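You operate a simulated robot arm through the tools that you are given. There is no shell and no other tool. Be economical: measure what you need, move in short steps, check, and stop when the job is done.

Carry out the task below with a simulated robot arm. There is one attempt and no reset: what you move stays moved.

TASK
Open the seals drawer, take the hose tail on the top of the fitter's bench and put it away in the inside of the seals drawer and shut the drawer again.

It is judged by the outcome, as a careful person would: the job done as asked, and still so three seconds after it is handed in. It fails if anything else is knocked over, pushed out of place, dropped, spilled or broken.

THE ROBOT
A 7-joint arm with a two-finger parallel gripper, fixed in place. Base frame: the origin is at the foot of the arm, x ahead of it, y to its left, z up; the work surface is at about z = 86. Lengths are in cm, angles in rad, forces in N, time in s.
With the tool pointing down near the work surface it reaches from about 24 to 68 cm from the base axis. Its first joint turns from -1.152 to 1.152 rad. Payload 2.4 kg.
Tool frame: the origin (TCP) lies between the finger pads and is the grasp point; the fingertips stand 3 cm ahead of it; z points along the fingers, y is the line along which they close. The gripper opens to 9.4 cm. The fingers are 2.8 cm wide and 1 cm thick; the gripper's body (5 by 9.6 cm) begins 5.5 cm behind the TCP.
Orientation is that of the tool frame in the base frame, as [roll, pitch, yaw] about the fixed x, y, z axes, in that order (R = Rz(yaw) Ry(pitch) Rx(roll)). With the fingers straight down and closing along the base's y, the tool's x points along the base's -x, its y along +y and its z along -z.

THE INTERFACE
- The arm moves only by the tool move_arm. Its argument "motion" is a list of rows, each an object (a shift or turn left out is 0, a gripper value left out holds the last) with "xyz": the shift along the base's x, y, z in cm, a list of three; "yaw": the turn about the base's z in rad; "jaw": the finger opening in cm, from 0 to 9.4. In form: [{"xyz": [x, y, z], "yaw": yaw, "jaw": jaw}, ...]. A call has 1 to 12 rows; each row is the pose to reach, as a shift and turn from the pose commanded when the call began. A row lasts 0.2 s, in which the tool goes at most 5 cm and 0.15 rad; a call with a longer step from one row to the next is refused whole, and so is a gripper value outside its range. A pose out of reach is approached as far as the arm can. The call stops where the force on the tool passes 40 N (or 10 N more than at its start, if that is more) or the arm is blocked; 0.2 s more then pass. The fingers move at their own pace (about 15.3 cm/s each) and stop on an object; they squeeze with about 24 N. The grip force told is the motor's: it shows also when the fingers shut on nothing. Time passes only in rows, and 0.2 s behind the last, so rows that repeat a pose let the fingers close. It gives the time, the measured TCP pose, the force on the tool (base axes), the opening and the grip force at its end, in the units of the frame above (readings bear some noise), and new pictures: "show" is both (left out), scene, wrist or none.
- Cameras (640 x 400 px; columns grow to the right, rows downward): "scene" is fixed at [1.59, 46.57, 143.82]; the picture's right is [-0.84, -0.54, 0.00], its down [-0.34, 0.54, -0.77] and it looks along [0.41, -0.65, -0.64] (base axes); focal length 338 px, centre (320, 200). "wrist" rides on the gripper at [-3.7, 0, -5.8] in the tool frame; the picture's right is [0.00, -1.00, 0.00], its down [0.97, 0.00, -0.24] and it looks along [0.24, 0.00, 0.97] (tool axes); focal length 218 px, centre (320, 200).
- point_at(camera, pixels): for up to 12 pixels [column, row] of the newest picture of that camera ("zoom" is the newest enlarged one), the place [x, y, z] in the base frame of the surface seen there, good to about 0.2 cm, but the place of the scene camera against the robot may be out by one fixed shift of up to 1.2 cm in any direction. No time passes.
- enlarge(camera, box): a new picture of the part [left, top, right, bottom] of that camera's present view, enlarged. No time passes.
- hand_in(): hands the job in; it is judged then, once.

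Work in short steps. Measure before you move; look again where a grasp or a placing could have gone wrong, and mend it. You have 60 turns and 120 pictures in all, the two below and enlarged ones among them. Open the gripper and draw the arm clear of the work before you hand the job in, unless the task says otherwise; then end with one line.

The tools are called after ">>>" by a JSON object that holds its "name" and its "arguments". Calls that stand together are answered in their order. move_arm: Moves the arm, as the interface text tells. Its arguments: {"type":"object","properties":{"motion":{"type":"array"},"show":{"type":"string","enum":["both","scene","wrist","none"]}},"required":["motion"]} The other tools are called the same way: point_at (camera, pixels) gives the place of the surface under pixels of a picture; enlarge (camera, box) takes an enlarged picture of a part of a camera's view; hand_in () hands the job in.

At the start:

```text
time: 0.0
tool_pos: [42.15, -0.23, 110.27]
tcp_rot: [-3.141, -0.001, 3.142]
ft_force: [0.4, -0.2, 0.5]
finger_gap: 9.42
grip_force: 0.0
```

scene: 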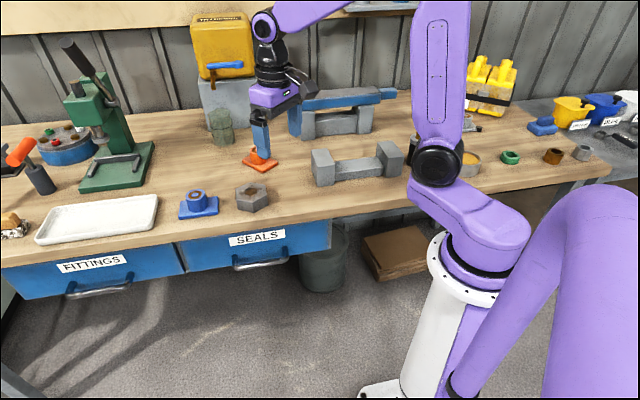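
wrist: 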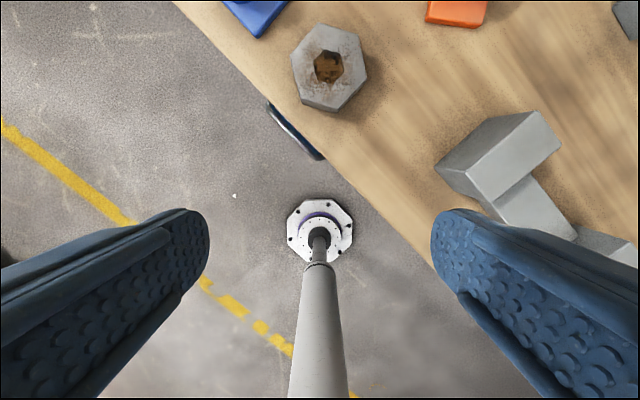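

I'll enlarge the bench area to find the hose tail, the seals drawer and its handle.

>>> {"name": "enlarge", "arguments": {"camera": "scene", "box": [160, 120, 360, 290]}}

>>> {"name": "enlarge", "arguments": {"camera": "scene", "box": [400, 40, 640, 190]}}

>>> {"name": "point_at", "arguments": {"camera": "scene", "pixels": [[261, 264], [235, 266], [286, 258], [187, 245], [330, 222], [257, 238], [198, 205], [252, 190], [259, 163], [345, 170], [183, 270], [328, 248]]}}

```text
2.35 times, centred on (260, 205) of scene
```

zoom: 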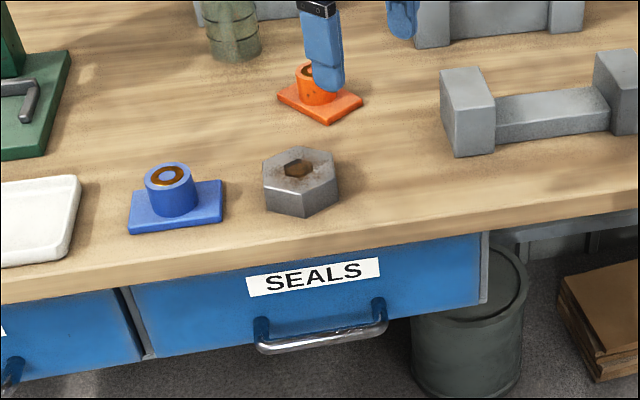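

```text
2.67 times, centred on (520, 115) of scene
```

zoom: 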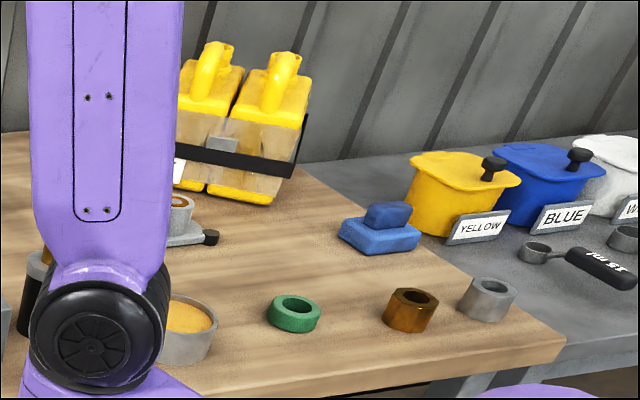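

```text
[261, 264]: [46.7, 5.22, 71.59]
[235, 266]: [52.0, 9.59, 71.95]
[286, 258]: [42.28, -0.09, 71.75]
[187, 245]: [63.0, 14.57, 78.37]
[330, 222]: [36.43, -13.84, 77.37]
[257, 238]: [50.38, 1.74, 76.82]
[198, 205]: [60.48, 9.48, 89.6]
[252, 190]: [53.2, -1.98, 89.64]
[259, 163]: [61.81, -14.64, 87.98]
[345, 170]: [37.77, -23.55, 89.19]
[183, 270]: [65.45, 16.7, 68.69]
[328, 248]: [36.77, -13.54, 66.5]
```

Nothing here is clearly a hose tail yet, so I'll look at the left side and the area behind the arm.

>>> {"name": "enlarge", "arguments": {"camera": "scene", "box": [0, 100, 180, 250]}}

>>> {"name": "enlarge", "arguments": {"camera": "scene", "box": [180, 60, 340, 170]}}

>>> {"name": "enlarge", "arguments": {"camera": "scene", "box": [380, 90, 500, 190]}}

```text
2.67 times, centred on (90, 175) of scene
```

zoom: 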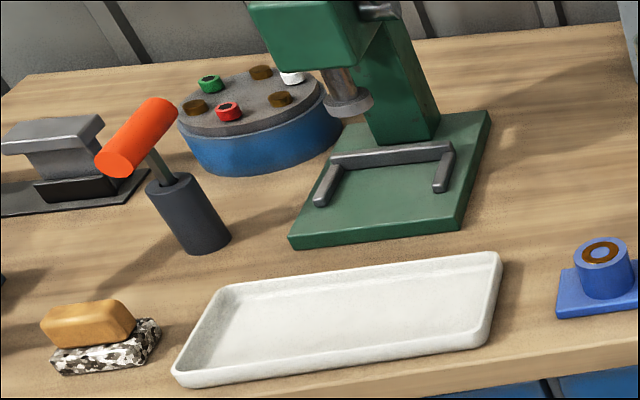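

```text
3.64 times, centred on (260, 115) of scene
```

zoom: 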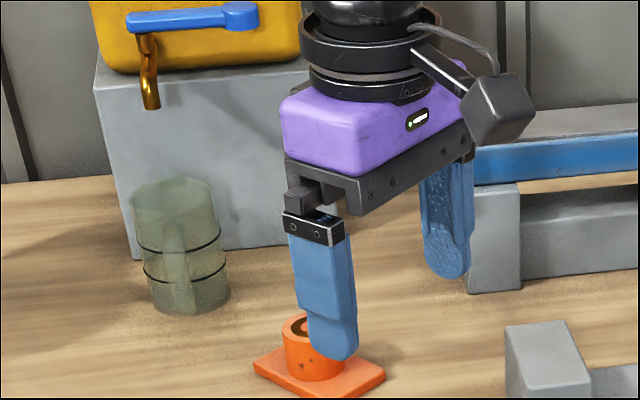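

```text
4.00 times, centred on (440, 140) of scene
```

zoom: 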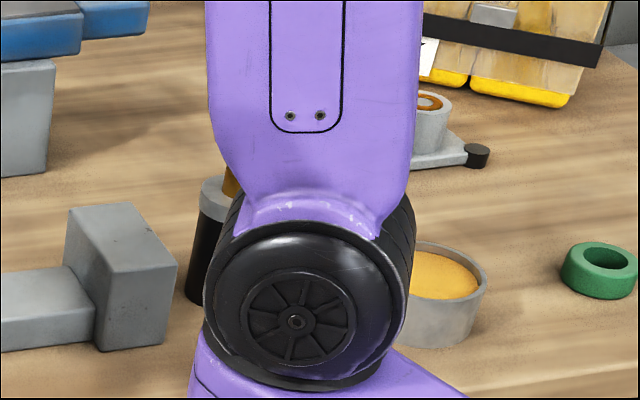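

A black cylinder with a brass top is half hidden behind the elbow near scene (430,145). I'll measure it and neighbouring items before viewing it with the wrist camera.

>>> {"name": "point_at", "arguments": {"camera": "scene", "pixels": [[431, 158], [434, 138], [438, 135], [487, 118], [467, 160], [509, 157], [552, 156], [582, 152], [321, 165], [390, 160], [221, 125], [500, 140]]}}

>>> {"name": "move_arm", "arguments": {"motion": [{"xyz": [0, -4, 2]}, {"xyz": [0, -8, 4]}, {"xyz": [0, -12, 6]}, {"xyz": [0, -16, 6]}, {"xyz": [0, -20, 6]}, {"xyz": [0, -24, 6]}]}}

```text
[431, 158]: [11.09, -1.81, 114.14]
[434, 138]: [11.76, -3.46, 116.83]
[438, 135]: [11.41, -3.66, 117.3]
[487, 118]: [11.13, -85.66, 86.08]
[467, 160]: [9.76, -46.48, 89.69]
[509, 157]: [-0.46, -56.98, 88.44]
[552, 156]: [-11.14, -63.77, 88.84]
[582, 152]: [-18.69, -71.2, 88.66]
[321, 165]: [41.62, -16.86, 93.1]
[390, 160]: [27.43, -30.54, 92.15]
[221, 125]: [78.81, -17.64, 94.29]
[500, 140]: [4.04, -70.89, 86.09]
```

```text
time: 1.4
tool_pos: [42.02, -24.28, 116.42]
tcp_rot: [-3.141, -0.001, -3.141]
ft_force: [0.4, 0.6, 0.0]
finger_gap: 9.42
grip_force: 0.1
```

scene: 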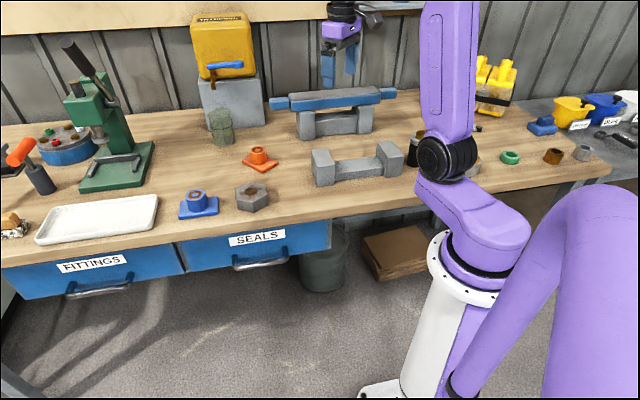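
wrist: 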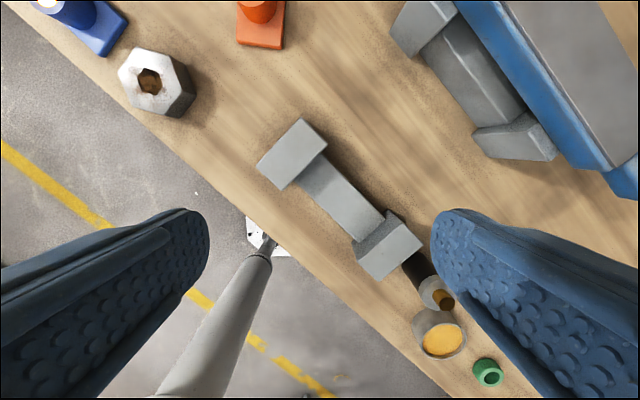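

>>> {"name": "enlarge", "arguments": {"camera": "wrist", "box": [340, 220, 540, 400]}}

>>> {"name": "enlarge", "arguments": {"camera": "scene", "box": [380, 90, 500, 190]}}

>>> {"name": "enlarge", "arguments": {"camera": "scene", "box": [165, 120, 305, 220]}}

```text
2.22 times, centred on (440, 310) of wrist
```

zoom: 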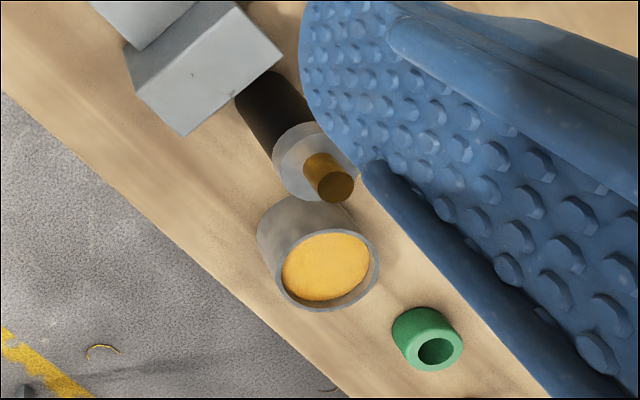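

```text
4.00 times, centred on (440, 140) of scene
```

zoom: 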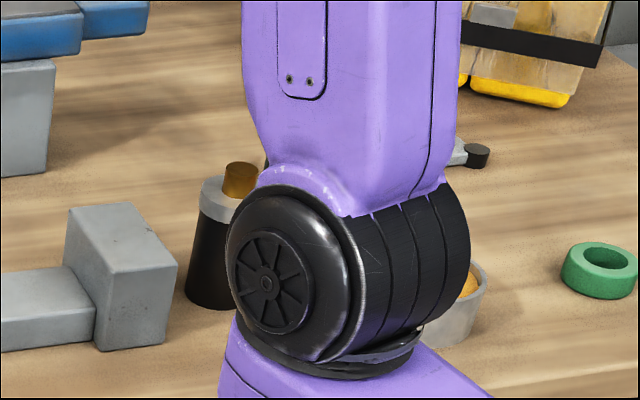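

```text
4.00 times, centred on (235, 170) of scene
```

zoom: 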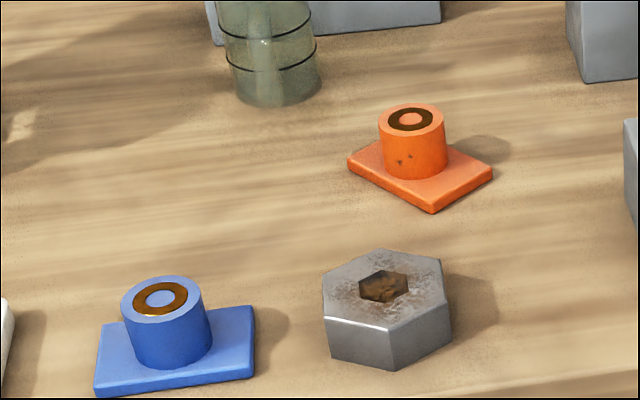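

>>> {"name": "point_at", "arguments": {"camera": "wrist", "pixels": [[443, 301], [444, 298], [428, 291], [420, 270], [426, 300], [442, 338], [487, 373], [416, 262], [390, 245], [405, 282], [380, 280], [290, 155]]}}

>>> {"name": "point_at", "arguments": {"camera": "scene", "pixels": [[440, 134], [432, 140], [431, 150], [428, 163], [433, 165], [425, 172], [390, 160]]}}

```text
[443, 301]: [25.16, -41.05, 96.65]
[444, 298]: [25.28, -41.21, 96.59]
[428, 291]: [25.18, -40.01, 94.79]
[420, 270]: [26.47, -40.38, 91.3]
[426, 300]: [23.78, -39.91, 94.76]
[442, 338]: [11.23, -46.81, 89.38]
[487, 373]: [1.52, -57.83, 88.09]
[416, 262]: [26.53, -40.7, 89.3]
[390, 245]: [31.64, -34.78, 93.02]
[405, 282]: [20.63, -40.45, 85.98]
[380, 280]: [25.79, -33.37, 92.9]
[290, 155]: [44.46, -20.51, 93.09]
```

```text
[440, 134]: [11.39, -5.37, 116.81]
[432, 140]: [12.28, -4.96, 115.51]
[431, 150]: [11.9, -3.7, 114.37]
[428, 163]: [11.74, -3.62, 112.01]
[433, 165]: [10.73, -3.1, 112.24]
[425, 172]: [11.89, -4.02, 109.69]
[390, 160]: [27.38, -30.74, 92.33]
```

The black stub with grey collar and brass spigot stands near (24.7, -40.8), z 86–96.7, and is the best candidate. Before committing I'll survey the left side of the bench with the wrist camera.

>>> {"name": "move_arm", "arguments": {"motion": [{"xyz": [0, 4.5, 1]}, {"xyz": [0, 9, 2]}, {"xyz": [0, 13.5, 2]}, {"xyz": [0, 18, 2]}, {"xyz": [0, 22.5, 2]}, {"xyz": [0, 27, 2]}, {"xyz": [0, 31.5, 2]}, {"xyz": [0, 36, 2]}, {"xyz": [0, 40, 2]}, {"xyz": [0, 44, 2]}]}}

>>> {"name": "enlarge", "arguments": {"camera": "scene", "box": [400, 80, 560, 180]}}

```text
time: 3.6
tool_pos: [42.1, 19.71, 118.4]
tcp_rot: [3.141, 0.001, 3.14]
ft_force: [0.2, -0.4, -0.3]
finger_gap: 9.4
grip_force: 0.0
```

scene: 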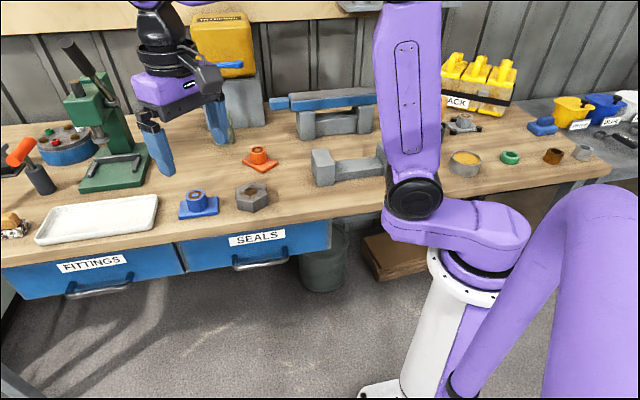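
wrist: 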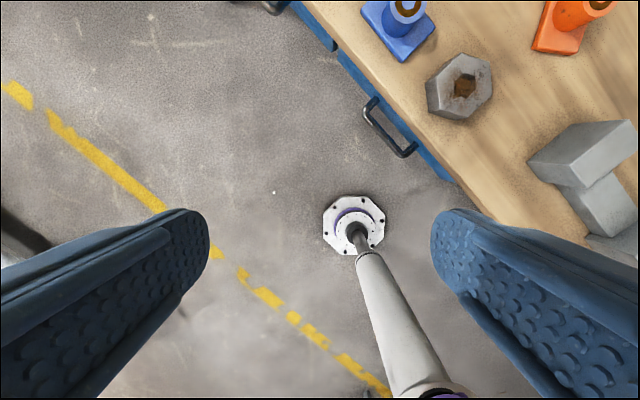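

```text
4.00 times, centred on (480, 130) of scene
```

zoom: 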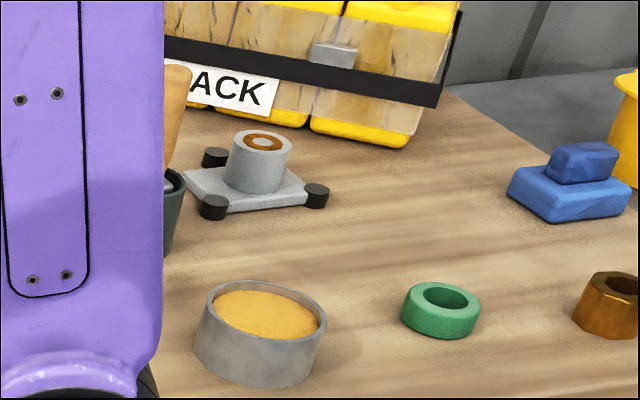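

>>> {"name": "point_at", "arguments": {"camera": "wrist", "pixels": [[375, 125], [390, 145], [370, 115], [398, 152], [375, 100], [412, 150], [400, 130], [420, 145], [345, 60], [440, 172], [350, 40], [400, 108]]}}

>>> {"name": "enlarge", "arguments": {"camera": "wrist", "box": [320, 30, 480, 200]}}

>>> {"name": "enlarge", "arguments": {"camera": "scene", "box": [170, 200, 350, 300]}}

```text
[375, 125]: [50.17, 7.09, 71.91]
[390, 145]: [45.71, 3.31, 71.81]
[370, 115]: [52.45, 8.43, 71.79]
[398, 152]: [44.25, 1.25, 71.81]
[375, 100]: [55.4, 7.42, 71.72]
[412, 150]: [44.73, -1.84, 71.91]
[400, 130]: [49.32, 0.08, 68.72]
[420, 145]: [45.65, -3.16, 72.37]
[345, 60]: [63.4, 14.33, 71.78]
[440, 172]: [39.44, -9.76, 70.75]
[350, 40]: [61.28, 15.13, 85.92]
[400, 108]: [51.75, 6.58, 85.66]
```

```text
2.35 times, centred on (400, 115) of wrist
```

zoom: 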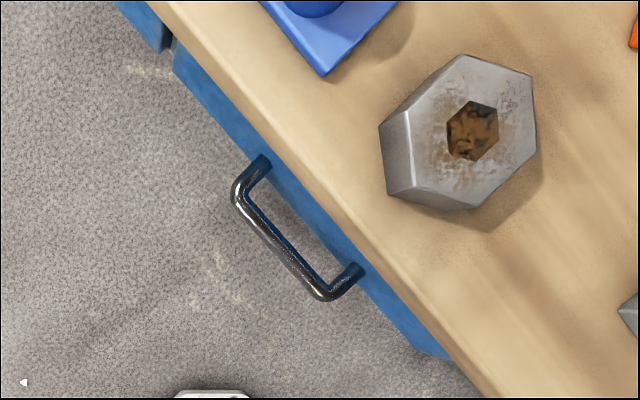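

```text
3.56 times, centred on (260, 250) of scene
```

zoom: 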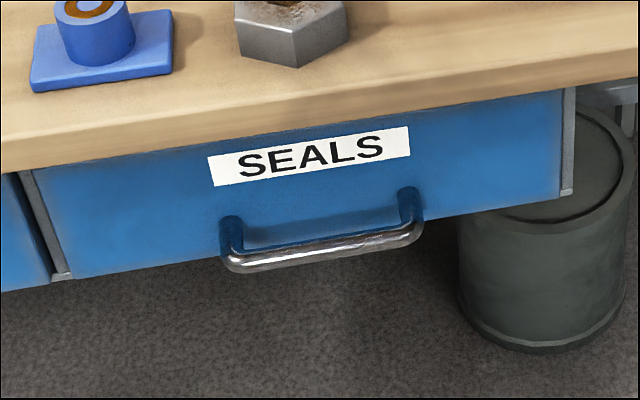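

The seals drawer handle bar runs at 45° (x−y≈43), drawer front x−y≈49, and the bench edge overhangs. I'll bring the gripper above the handle, turned to the drawer's normal, for a close view.

>>> {"name": "move_arm", "arguments": {"motion": [{"xyz": [0.3, -1.7, -2.7], "yaw": 0.131}, {"xyz": [0.6, -3.4, -5.4], "yaw": 0.262}, {"xyz": [0.9, -5.1, -8.1], "yaw": 0.393}, {"xyz": [1.2, -6.8, -10.8], "yaw": 0.524}, {"xyz": [1.5, -8.5, -13.5], "yaw": 0.655}, {"xyz": [1.9, -10.2, -16.4], "yaw": 0.785}]}}

```text
time: 5.0
tool_pos: [44.08, 9.46, 101.88]
tcp_rot: [3.141, 0.0, -2.354]
ft_force: [0.6, 0.2, -0.3]
finger_gap: 9.39
grip_force: 0.0
```

scene: 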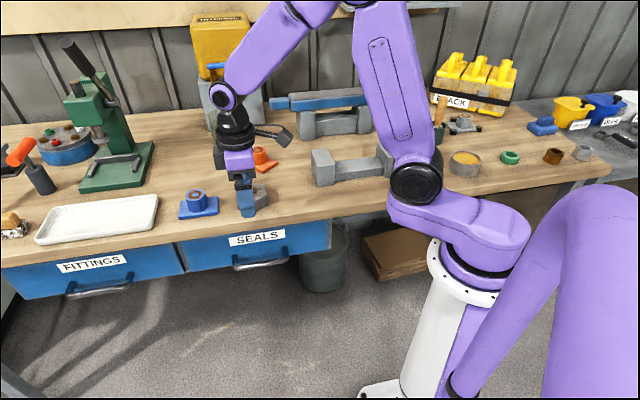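
wrist: 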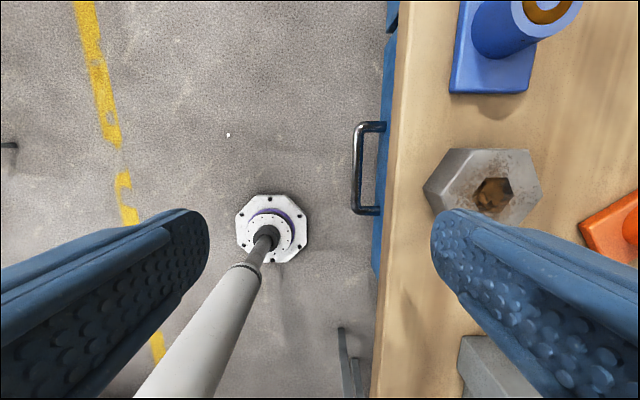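

>>> {"name": "enlarge", "arguments": {"camera": "wrist", "box": [320, 100, 440, 240]}}

>>> {"name": "point_at", "arguments": {"camera": "wrist", "pixels": [[357, 150], [357, 170], [357, 190], [375, 126], [375, 209], [381, 160], [384, 160], [387, 160], [390, 160], [393, 160], [398, 160], [384, 250]]}}

```text
2.86 times, centred on (380, 170) of wrist
```

zoom: 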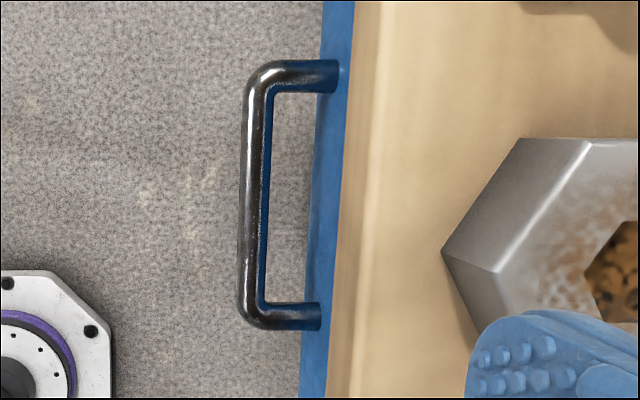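

```text
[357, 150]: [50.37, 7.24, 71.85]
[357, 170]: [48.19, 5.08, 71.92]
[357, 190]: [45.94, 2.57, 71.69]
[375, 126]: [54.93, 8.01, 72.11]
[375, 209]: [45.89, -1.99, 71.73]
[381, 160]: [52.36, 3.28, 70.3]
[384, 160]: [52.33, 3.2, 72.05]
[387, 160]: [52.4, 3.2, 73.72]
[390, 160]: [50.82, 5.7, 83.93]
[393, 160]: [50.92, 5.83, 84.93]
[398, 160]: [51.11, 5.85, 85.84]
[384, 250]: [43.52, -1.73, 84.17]
```

>>> {"name": "point_at", "arguments": {"camera": "scene", "pixels": [[285, 217], [285, 220], [285, 222], [285, 224], [285, 226], [285, 228], [310, 214], [310, 217], [310, 220], [310, 223], [258, 262], [248, 254]]}}

>>> {"name": "enlarge", "arguments": {"camera": "scene", "box": [195, 130, 295, 230]}}

```text
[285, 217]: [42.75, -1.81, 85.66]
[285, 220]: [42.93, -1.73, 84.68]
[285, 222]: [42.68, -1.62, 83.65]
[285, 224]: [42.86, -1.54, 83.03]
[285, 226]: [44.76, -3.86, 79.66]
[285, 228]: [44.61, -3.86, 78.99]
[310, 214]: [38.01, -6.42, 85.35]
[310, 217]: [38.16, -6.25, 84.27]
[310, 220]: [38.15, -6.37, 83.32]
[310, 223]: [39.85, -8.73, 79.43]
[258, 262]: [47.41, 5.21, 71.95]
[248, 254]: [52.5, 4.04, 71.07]
```

```text
4.00 times, centred on (245, 180) of scene
```

zoom: 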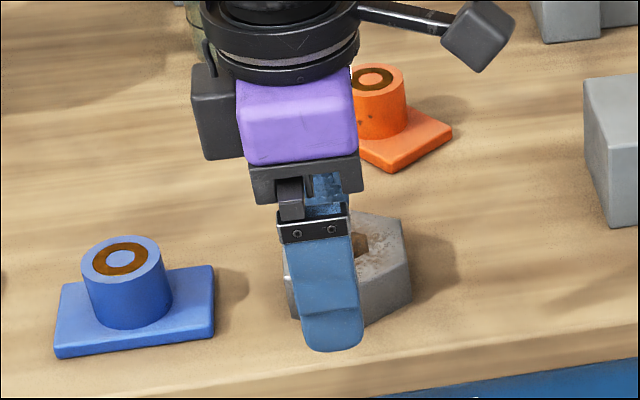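

I'll check where the gripper's side attachment at scene (284,141) and the wrist body lie, as they must clear the bench when I go down at the handle.

>>> {"name": "point_at", "arguments": {"camera": "scene", "pixels": [[284, 141], [280, 145], [288, 138], [268, 134], [235, 140], [218, 157], [243, 164], [226, 174], [237, 190], [247, 217], [300, 235], [252, 137]]}}

```text
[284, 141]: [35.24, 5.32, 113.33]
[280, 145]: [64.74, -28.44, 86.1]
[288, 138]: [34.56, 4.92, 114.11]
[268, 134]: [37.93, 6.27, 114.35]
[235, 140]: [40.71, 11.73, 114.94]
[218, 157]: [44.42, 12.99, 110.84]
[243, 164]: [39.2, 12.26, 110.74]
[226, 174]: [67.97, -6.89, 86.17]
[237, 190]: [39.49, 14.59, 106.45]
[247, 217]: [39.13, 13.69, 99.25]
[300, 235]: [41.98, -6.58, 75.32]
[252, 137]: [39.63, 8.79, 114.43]
```

All attachments point away from the bench. Now I'll descend just outside the bench edge (TCP s≈7.4 cm out) until the fingertips are just above the bar (TCP z≈76).

>>> {"name": "move_arm", "arguments": {"motion": [{"xyz": [0, 0, -4]}, {"xyz": [0, 0, -8]}, {"xyz": [0, 0, -12]}, {"xyz": [0, 0, -16]}, {"xyz": [0, 0, -20]}, {"xyz": [0, 0, -23]}, {"xyz": [0, 0, -25]}, {"xyz": [0, 0, -25.9]}]}}

```text
time: 6.8
tool_pos: [44.14, 9.5, 75.93]
tcp_rot: [-3.141, -0.001, -2.356]
ft_force: [0.8, 0.8, -1.0]
finger_gap: 9.42
grip_force: 0.0
```

scene: 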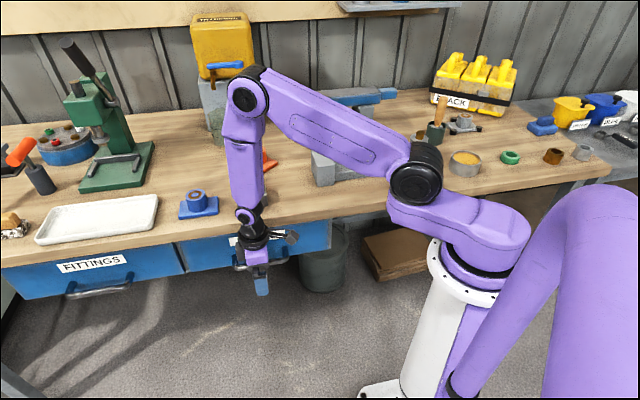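
wrist: 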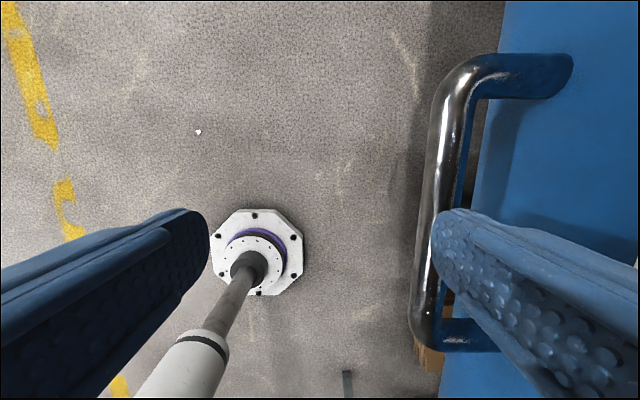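

>>> {"name": "point_at", "arguments": {"camera": "wrist", "pixels": [[440, 150], [435, 200], [448, 130], [452, 180], [520, 70], [450, 340], [440, 290]]}}

```text
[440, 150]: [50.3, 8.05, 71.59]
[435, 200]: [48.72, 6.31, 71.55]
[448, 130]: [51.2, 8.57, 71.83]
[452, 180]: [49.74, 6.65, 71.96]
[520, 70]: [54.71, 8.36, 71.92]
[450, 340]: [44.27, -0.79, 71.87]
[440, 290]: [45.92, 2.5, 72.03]
```

>>> {"name": "move_arm", "arguments": {"motion": [{"xyz": [0.5, -0.6, 0]}, {"xyz": [1.0, -1.2, 0]}, {"xyz": [1.55, -1.75, 0]}]}}

```text
time: 7.6
tool_pos: [45.38, 8.08, 75.94]
tcp_rot: [3.14, -0.003, -2.353]
ft_force: [-19.4, 13.5, 10.1]
finger_gap: 8.13
grip_force: 0.1
```

scene: 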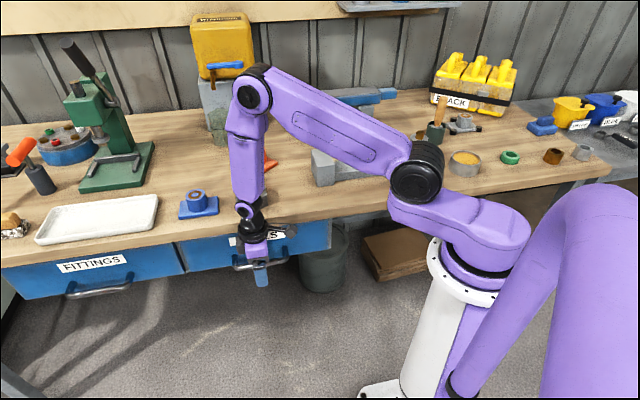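
wrist: 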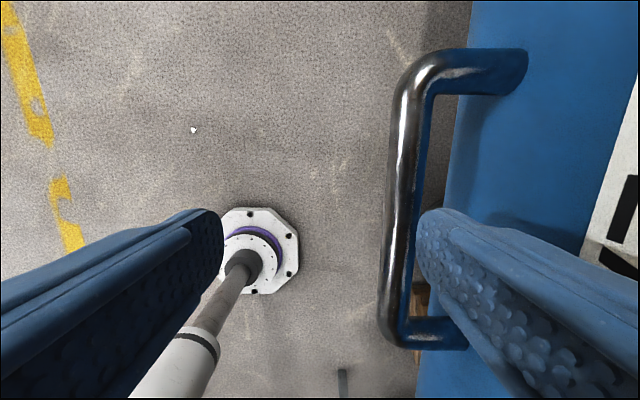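

The move met resistance (force ≈25 N outward, fingers squeezed to 8.13): the inner finger's carriage touches the bench edge. I'll look at the gripper closely to see what touches.

>>> {"name": "enlarge", "arguments": {"camera": "scene", "box": [220, 190, 310, 300]}}

>>> {"name": "point_at", "arguments": {"camera": "wrist", "pixels": [[405, 100], [395, 200], [395, 250], [422, 240], [440, 215], [470, 230], [470, 130]]}}

```text
3.64 times, centred on (265, 245) of scene
```

zoom: 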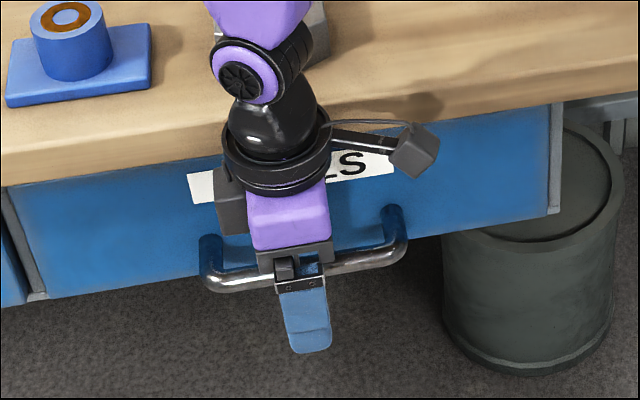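

```text
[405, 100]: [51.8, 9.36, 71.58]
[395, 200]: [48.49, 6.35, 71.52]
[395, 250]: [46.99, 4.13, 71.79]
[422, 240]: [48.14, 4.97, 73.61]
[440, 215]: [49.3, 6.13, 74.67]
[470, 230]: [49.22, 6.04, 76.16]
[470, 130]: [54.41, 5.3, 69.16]
```

>>> {"name": "point_at", "arguments": {"camera": "scene", "pixels": [[246, 211], [251, 226], [240, 222], [252, 240], [255, 252], [256, 264], [262, 263], [259, 270], [241, 250], [263, 248]]}}

>>> {"name": "move_arm", "arguments": {"motion": [{"xyz": [-0.5, 0.5, 0]}, {"xyz": [-0.8, 0.8, -0.3]}, {"xyz": [-0.8, 0.8, -0.8]}], "show": "wrist"}}

```text
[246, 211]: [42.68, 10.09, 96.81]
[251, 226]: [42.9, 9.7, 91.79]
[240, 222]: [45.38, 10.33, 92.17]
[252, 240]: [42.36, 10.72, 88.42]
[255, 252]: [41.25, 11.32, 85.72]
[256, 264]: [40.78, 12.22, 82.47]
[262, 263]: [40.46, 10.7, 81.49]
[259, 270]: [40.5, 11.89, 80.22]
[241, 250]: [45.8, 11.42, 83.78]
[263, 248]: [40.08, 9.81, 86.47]
```

```text
time: 8.4
tool_pos: [44.95, 8.53, 75.22]
tcp_rot: [3.141, 0.003, -2.358]
ft_force: [-0.7, -0.3, -0.2]
finger_gap: 9.41
grip_force: 0.1
```

wrist: 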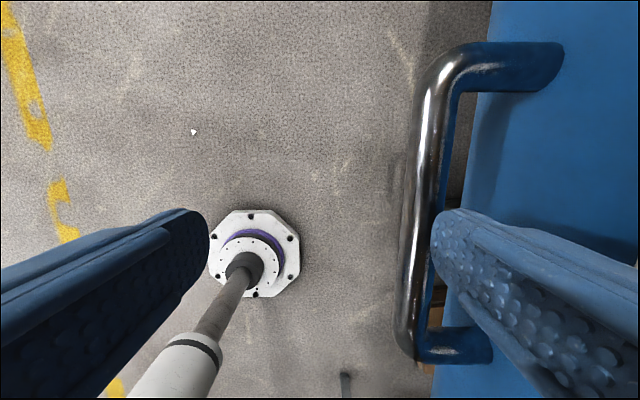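

Now lower (z 75.2) with no contact; the finger carriage should slide under the bench edge. I try inward again in small steps.

>>> {"name": "move_arm", "arguments": {"motion": [{"xyz": [0.25, -0.25, 0]}, {"xyz": [0.5, -0.5, 0]}, {"xyz": [0.75, -0.75, 0]}], "show": "wrist"}}

```text
time: 9.2
tool_pos: [45.55, 7.75, 75.29]
tcp_rot: [3.141, 0.0, -2.355]
ft_force: [-0.9, 0.4, 0.1]
finger_gap: 9.41
grip_force: 0.1
```

wrist: 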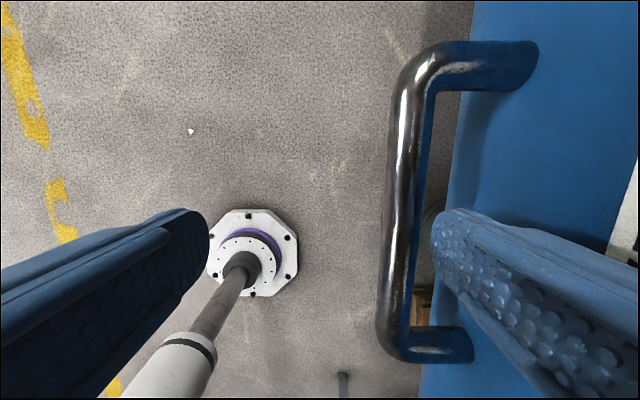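

It worked: no contact, and the inner finger (col 432) is clear of the bar (right edge ≈420). I lower the finger into the handle gap.

>>> {"name": "move_arm", "arguments": {"motion": [{"xyz": [0, 0, -0.8]}, {"xyz": [0, 0, -1.6]}, {"xyz": [0, 0, -2.4]}, {"xyz": [0, 0, -3.0]}]}}

```text
time: 10.2
tool_pos: [45.56, 7.83, 72.09]
tcp_rot: [-3.141, 0.001, -2.356]
ft_force: [-0.4, -0.8, 0.2]
finger_gap: 9.42
grip_force: 0.0
```

scene: 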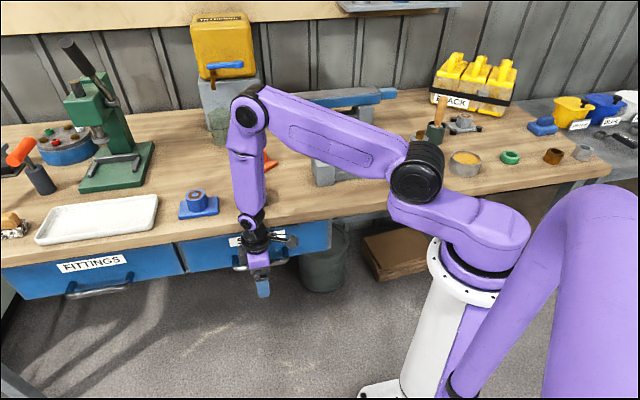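
wrist: 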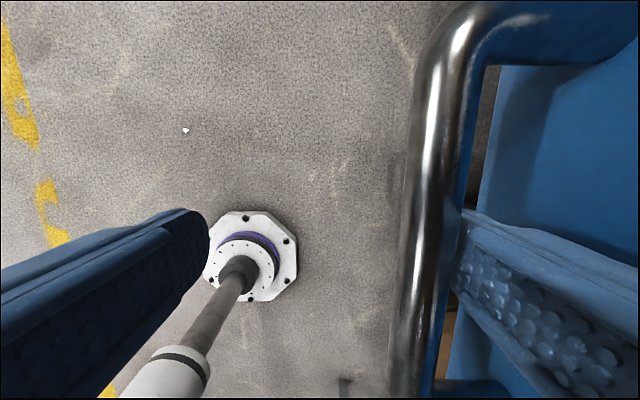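

The finger is hooked behind the bar. I pull the drawer outward about 6 cm.

>>> {"name": "move_arm", "arguments": {"motion": [{"xyz": [-0.5, 0.5, 0]}, {"xyz": [-1.1, 1.1, 0]}, {"xyz": [-1.8, 1.8, 0]}, {"xyz": [-2.5, 2.5, 0]}, {"xyz": [-3.2, 3.2, 0]}, {"xyz": [-3.9, 3.9, 0]}, {"xyz": [-4.5, 4.5, 0]}]}}

```text
time: 11.8
tool_pos: [41.05, 12.4, 72.26]
tcp_rot: [3.141, -0.001, -2.356]
ft_force: [0.7, -0.4, -0.4]
finger_gap: 9.41
grip_force: 0.0
```

scene: 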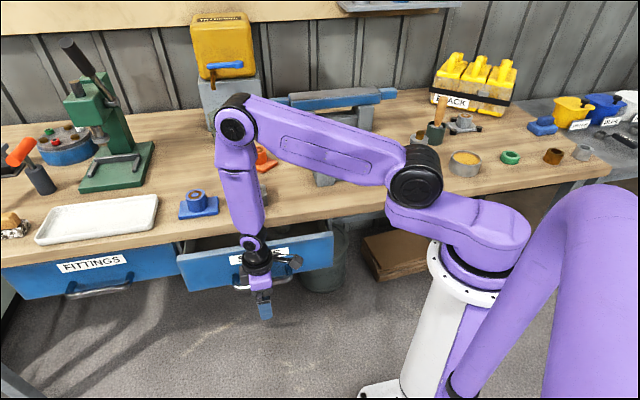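
wrist: 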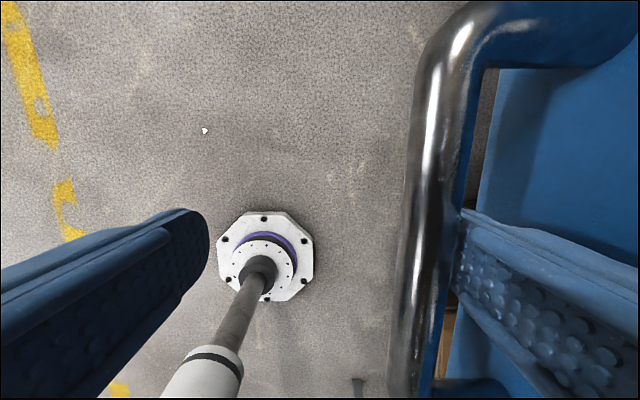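

>>> {"name": "move_arm", "arguments": {"motion": [{"xyz": [-0.7, 0.7, 0]}, {"xyz": [-1.5, 1.5, 0]}, {"xyz": [-2.3, 2.3, 0]}, {"xyz": [-3.1, 3.1, 0]}, {"xyz": [-3.9, 3.9, 0]}, {"xyz": [-4.7, 4.7, 0]}, {"xyz": [-5.5, 5.5, 0]}, {"xyz": [-6.3, 6.3, 0]}, {"xyz": [-7.0, 7.0, 0]}, {"xyz": [-7.5, 7.5, 0]}]}}

```text
time: 14.0
tool_pos: [33.51, 19.96, 72.27]
tcp_rot: [-3.141, -0.001, -2.354]
ft_force: [0.8, -1.3, -1.6]
finger_gap: 9.4
grip_force: 0.1
```

scene: 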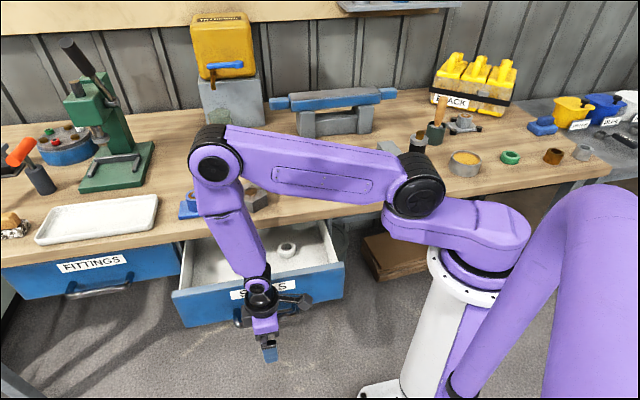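
wrist: 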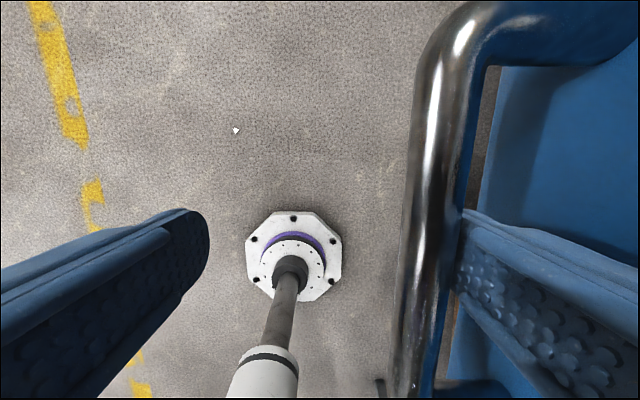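

Drawer is open ~17 cm. I ease off the bar and raise the arm straight up, then look inside.

>>> {"name": "move_arm", "arguments": {"motion": [{"xyz": [0.2, -0.2, 0]}, {"xyz": [0.2, -0.2, 2]}, {"xyz": [0.2, -0.2, 5]}, {"xyz": [0.2, -0.2, 9.5]}, {"xyz": [0.2, -0.2, 14]}, {"xyz": [0.2, -0.2, 18.5]}, {"xyz": [0.2, -0.2, 23]}, {"xyz": [0.2, -0.2, 27.5]}, {"xyz": [0.2, -0.2, 32]}, {"xyz": [0.2, -0.2, 36]}]}}

```text
time: 16.2
tool_pos: [33.84, 19.56, 108.15]
tcp_rot: [-3.141, 0.001, -2.356]
ft_force: [-0.3, 0.5, 0.1]
finger_gap: 9.44
grip_force: 0.1
```

scene: 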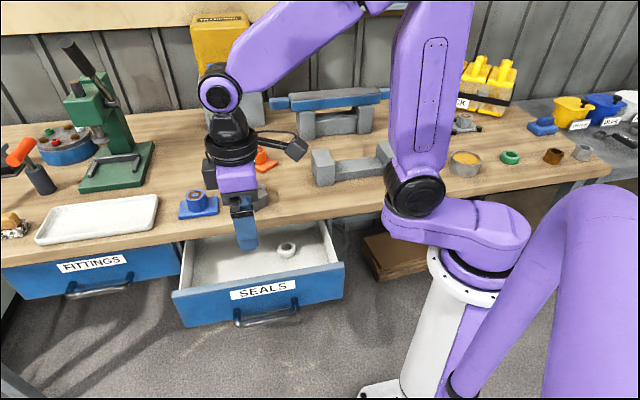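
wrist: 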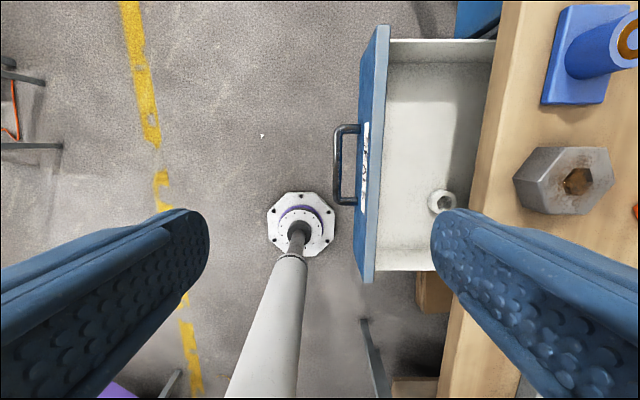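

>>> {"name": "point_at", "arguments": {"camera": "wrist", "pixels": [[380, 150], [370, 260], [385, 40], [430, 45], [430, 265], [420, 130], [420, 200], [470, 120], [440, 195], [440, 203], [345, 170], [480, 150]]}}

>>> {"name": "enlarge", "arguments": {"camera": "scene", "box": [165, 205, 355, 335]}}

```text
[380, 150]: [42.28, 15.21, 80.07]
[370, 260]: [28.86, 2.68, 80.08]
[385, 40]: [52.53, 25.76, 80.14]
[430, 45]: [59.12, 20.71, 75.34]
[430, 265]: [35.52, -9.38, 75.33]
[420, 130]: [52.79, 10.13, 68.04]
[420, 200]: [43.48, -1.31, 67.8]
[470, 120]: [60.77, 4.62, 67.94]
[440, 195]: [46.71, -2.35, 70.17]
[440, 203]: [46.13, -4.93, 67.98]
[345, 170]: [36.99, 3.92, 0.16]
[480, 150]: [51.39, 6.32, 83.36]
```

```text
3.08 times, centred on (260, 270) of scene
```

zoom: 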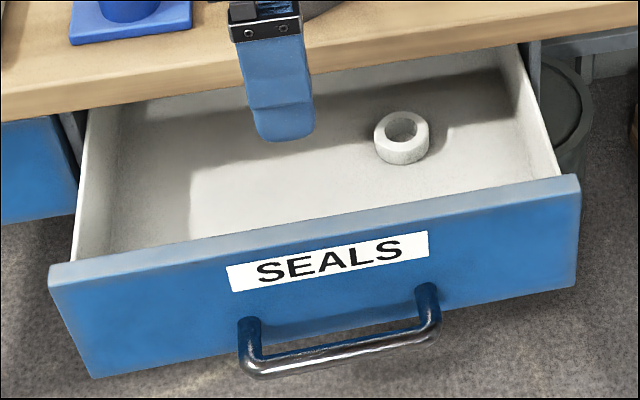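

Drawer floor z 68.0, front top 80, sides 75.3, underside of bench ≈82.7; a 10.7 cm tall stub fits upright. Swing over to the hose tail at a safe height.

>>> {"name": "move_arm", "arguments": {"motion": [{"xyz": [1.6, -4, 1]}, {"xyz": [3.2, -8, 2]}, {"xyz": [4.9, -12, 4]}, {"xyz": [6.5, -16, 4]}, {"xyz": [8.2, -20, 4]}, {"xyz": [7.8, -24.5, 4]}, {"xyz": [7.2, -29, 4]}, {"xyz": [6, -33.5, 4]}, {"xyz": [4.5, -38, 4]}, {"xyz": [2.5, -42.2, 4]}, {"xyz": [0.2, -46.4, 4]}, {"xyz": [-2.5, -50.2, 4]}], "show": "none"}}

>>> {"name": "move_arm", "arguments": {"motion": [{"xyz": [-2, -3, 0]}, {"xyz": [-4, -6, 0]}, {"xyz": [-6, -9, 0]}, {"xyz": [-6, -9, 0]}]}}

```text
time: 18.8
tool_pos: [31.3, -30.66, 112.27]
tcp_rot: [3.141, -0.002, -2.356]
ft_force: [-0.5, -0.7, 0.5]
finger_gap: 9.39
grip_force: 0.1
```

```text
time: 19.8
tool_pos: [25.21, -39.54, 112.22]
tcp_rot: [3.141, -0.002, -2.355]
ft_force: [0.1, -0.2, 0.4]
finger_gap: 9.4
grip_force: 0.0
```

scene: 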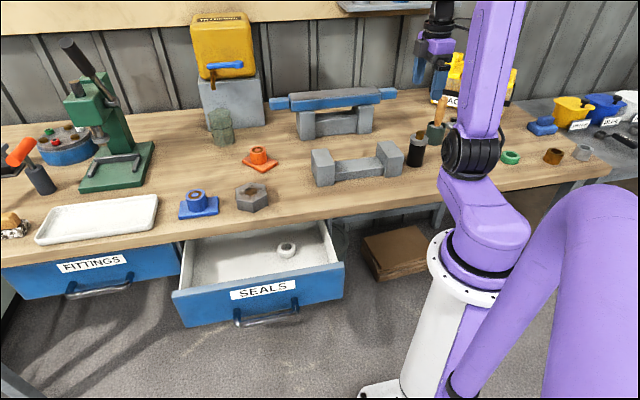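
wrist: 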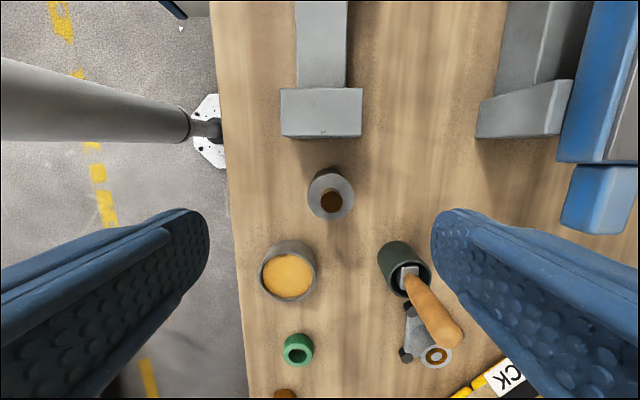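

>>> {"name": "enlarge", "arguments": {"camera": "scene", "box": [380, 90, 460, 180]}}

>>> {"name": "point_at", "arguments": {"camera": "wrist", "pixels": [[330, 200], [330, 172], [309, 195], [353, 195], [320, 213], [360, 115], [282, 135], [316, 270], [388, 250], [322, 136]]}}

>>> {"name": "point_at", "arguments": {"camera": "scene", "pixels": [[420, 134], [411, 165], [423, 165], [417, 155], [417, 145], [416, 167]]}}

```text
4.44 times, centred on (420, 135) of scene
```

zoom: 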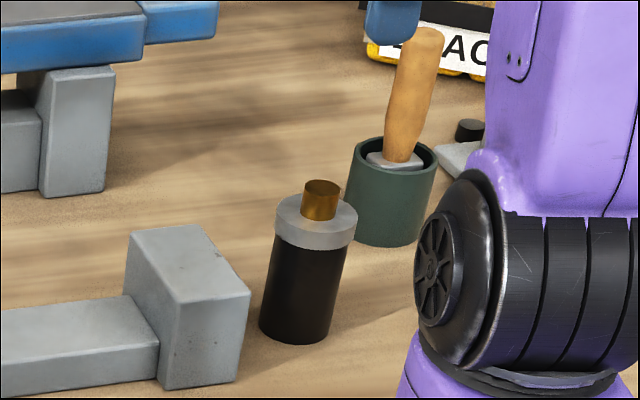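

```text
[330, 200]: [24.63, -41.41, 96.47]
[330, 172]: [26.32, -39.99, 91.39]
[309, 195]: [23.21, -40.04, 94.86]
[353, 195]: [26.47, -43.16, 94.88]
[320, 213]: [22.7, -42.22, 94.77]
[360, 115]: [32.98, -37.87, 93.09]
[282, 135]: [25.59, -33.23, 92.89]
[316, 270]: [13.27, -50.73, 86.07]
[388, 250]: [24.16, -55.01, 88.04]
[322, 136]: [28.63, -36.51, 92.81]
```

```text
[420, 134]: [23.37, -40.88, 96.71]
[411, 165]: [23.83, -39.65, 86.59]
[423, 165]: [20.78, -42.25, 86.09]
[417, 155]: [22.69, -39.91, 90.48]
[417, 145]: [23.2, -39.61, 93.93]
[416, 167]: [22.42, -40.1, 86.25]
```

It's clearly a hose stub with ferrule and brass tail: collar centre ≈(24.7,-41.5), collar top 94.8, radius ≈2.2. I descend with the fingers either side along the bench normal, collar centred at the TCP (z≈94).

>>> {"name": "move_arm", "arguments": {"motion": [{"xyz": [-0.5, -1.95, -3]}, {"xyz": [-0.5, -1.95, -7]}, {"xyz": [-0.5, -1.95, -11]}, {"xyz": [-0.5, -1.95, -14]}, {"xyz": [-0.5, -1.95, -16.5]}, {"xyz": [-0.5, -1.95, -18.2]}]}}

```text
time: 21.2
tool_pos: [24.77, -41.51, 93.94]
tcp_rot: [3.141, -0.001, -2.356]
ft_force: [0.8, 0.4, 0.8]
finger_gap: 9.43
grip_force: 0.0
```

scene: 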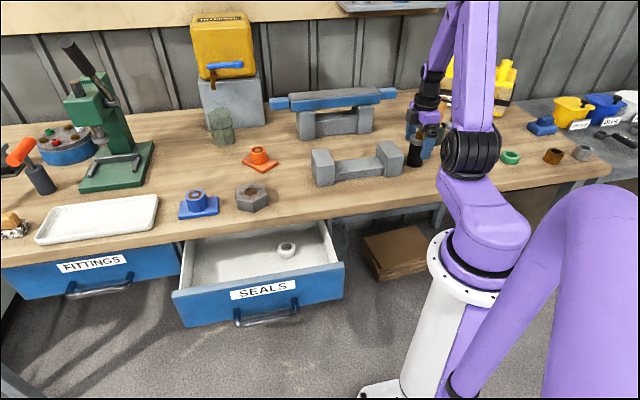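
wrist: 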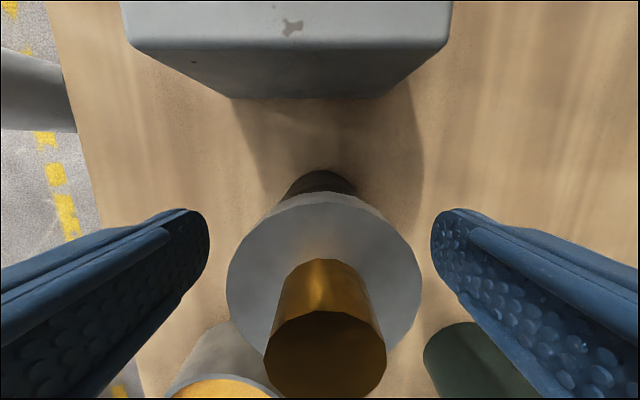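

Well centred (collar centre ≈ (324,285) vs expected 292). Close the fingers.

>>> {"name": "move_arm", "arguments": {"motion": [{"jaw": 6}, {"jaw": 3.5}, {"jaw": 3}, {"jaw": 3}, {"jaw": 3}], "show": "wrist"}}

```text
time: 22.4
tool_pos: [24.86, -41.44, 94.04]
tcp_rot: [3.141, 0.001, -2.355]
ft_force: [-1.2, 0.6, 0.2]
finger_gap: 5.24
grip_force: 23.7
```

wrist: 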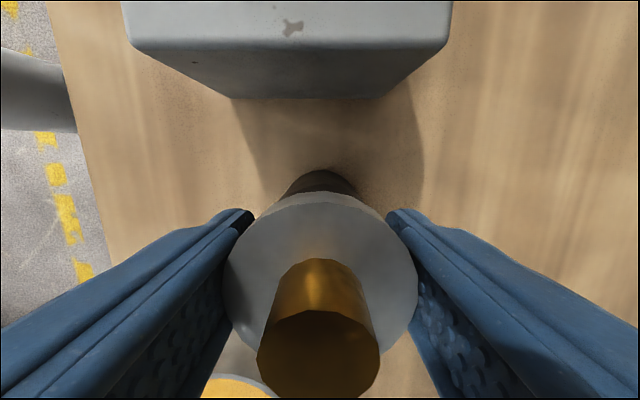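

Gripped at 5.24 cm with 24 N. Lift.

>>> {"name": "move_arm", "arguments": {"motion": [{"xyz": [0, 0, 1]}, {"xyz": [0, 0, 3]}, {"xyz": [0, 0, 6]}, {"xyz": [0, 0, 9.5]}, {"xyz": [0, 0, 13]}, {"xyz": [0, 0, 17]}]}}

```text
time: 23.8
tool_pos: [24.69, -41.4, 111.02]
tcp_rot: [3.141, 0.001, -2.356]
ft_force: [0.8, -0.1, -0.1]
finger_gap: 3.01
grip_force: 0.1
```

scene: 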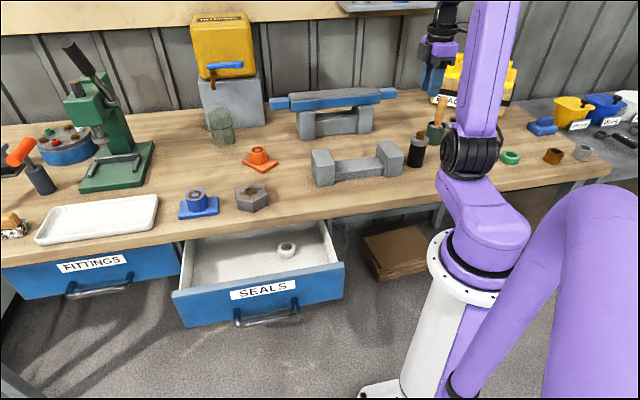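
wrist: 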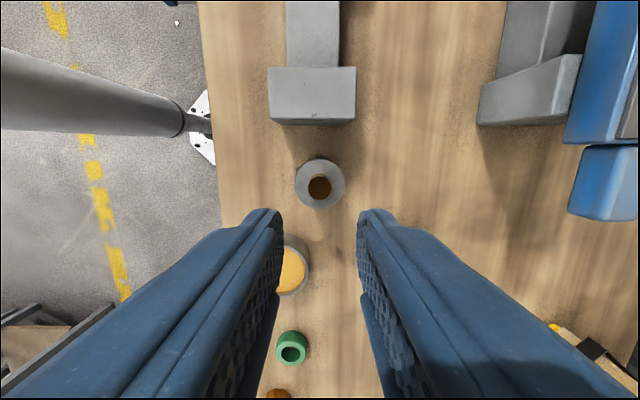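

The stub slipped out but still stands in place at wrist (320,185). I'll re-measure and grip the black hose body lower, below the collar.

>>> {"name": "point_at", "arguments": {"camera": "wrist", "pixels": [[319, 188], [320, 160], [297, 185], [344, 185], [320, 207], [311, 165], [313, 70], [320, 124]]}}

>>> {"name": "enlarge", "arguments": {"camera": "scene", "box": [390, 110, 450, 180]}}

>>> {"name": "enlarge", "arguments": {"camera": "wrist", "box": [270, 110, 370, 230]}}

```text
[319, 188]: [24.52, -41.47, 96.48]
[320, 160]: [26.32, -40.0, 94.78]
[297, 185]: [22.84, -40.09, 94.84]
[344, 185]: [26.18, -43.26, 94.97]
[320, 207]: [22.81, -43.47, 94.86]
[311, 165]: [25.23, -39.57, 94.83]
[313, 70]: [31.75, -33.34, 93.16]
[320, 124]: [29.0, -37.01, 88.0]
```

```text
5.71 times, centred on (420, 145) of scene
```

zoom: 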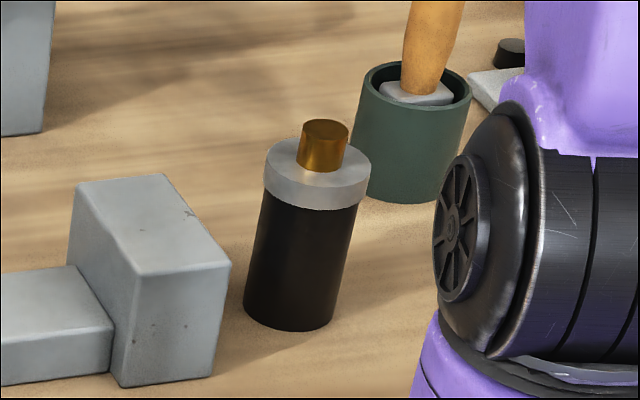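

```text
3.33 times, centred on (320, 170) of wrist
```

zoom: 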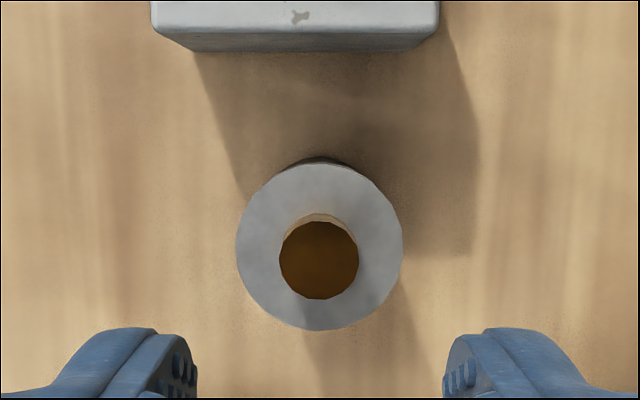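

>>> {"name": "move_arm", "arguments": {"motion": [{"xyz": [-0.14, -0.3, 0], "jaw": 9.4}, {"xyz": [-0.14, -0.3, -4], "jaw": 9.4}, {"xyz": [-0.14, -0.3, -8]}, {"xyz": [-0.14, -0.3, -12]}, {"xyz": [-0.14, -0.3, -15]}, {"xyz": [-0.14, -0.3, -17.5]}, {"xyz": [-0.14, -0.3, -19.3]}, {"xyz": [-0.14, -0.3, -19.3], "jaw": 5.6}, {"xyz": [-0.14, -0.3, -19.3], "jaw": 0}, {"xyz": [-0.14, -0.3, -19.3], "jaw": 0}, {"xyz": [-0.14, -0.3, -19.3], "jaw": 0}]}}

```text
time: 26.2
tool_pos: [24.71, -41.8, 91.64]
tcp_rot: [3.141, 0.001, -2.356]
ft_force: [0.4, -0.1, -0.4]
finger_gap: 5.17
grip_force: 24.2
```

scene: 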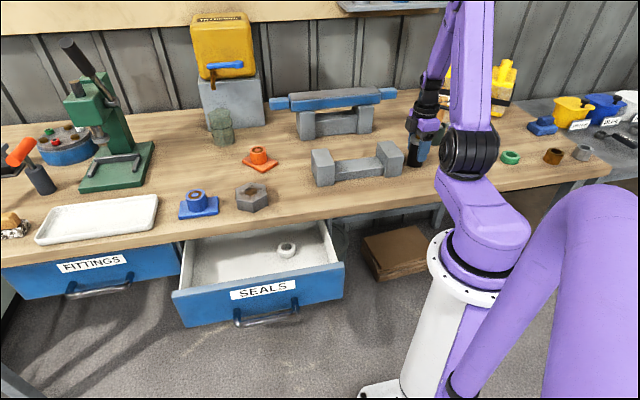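
wrist: 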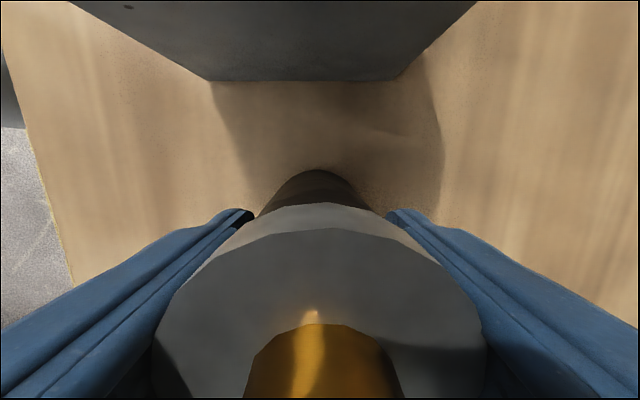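

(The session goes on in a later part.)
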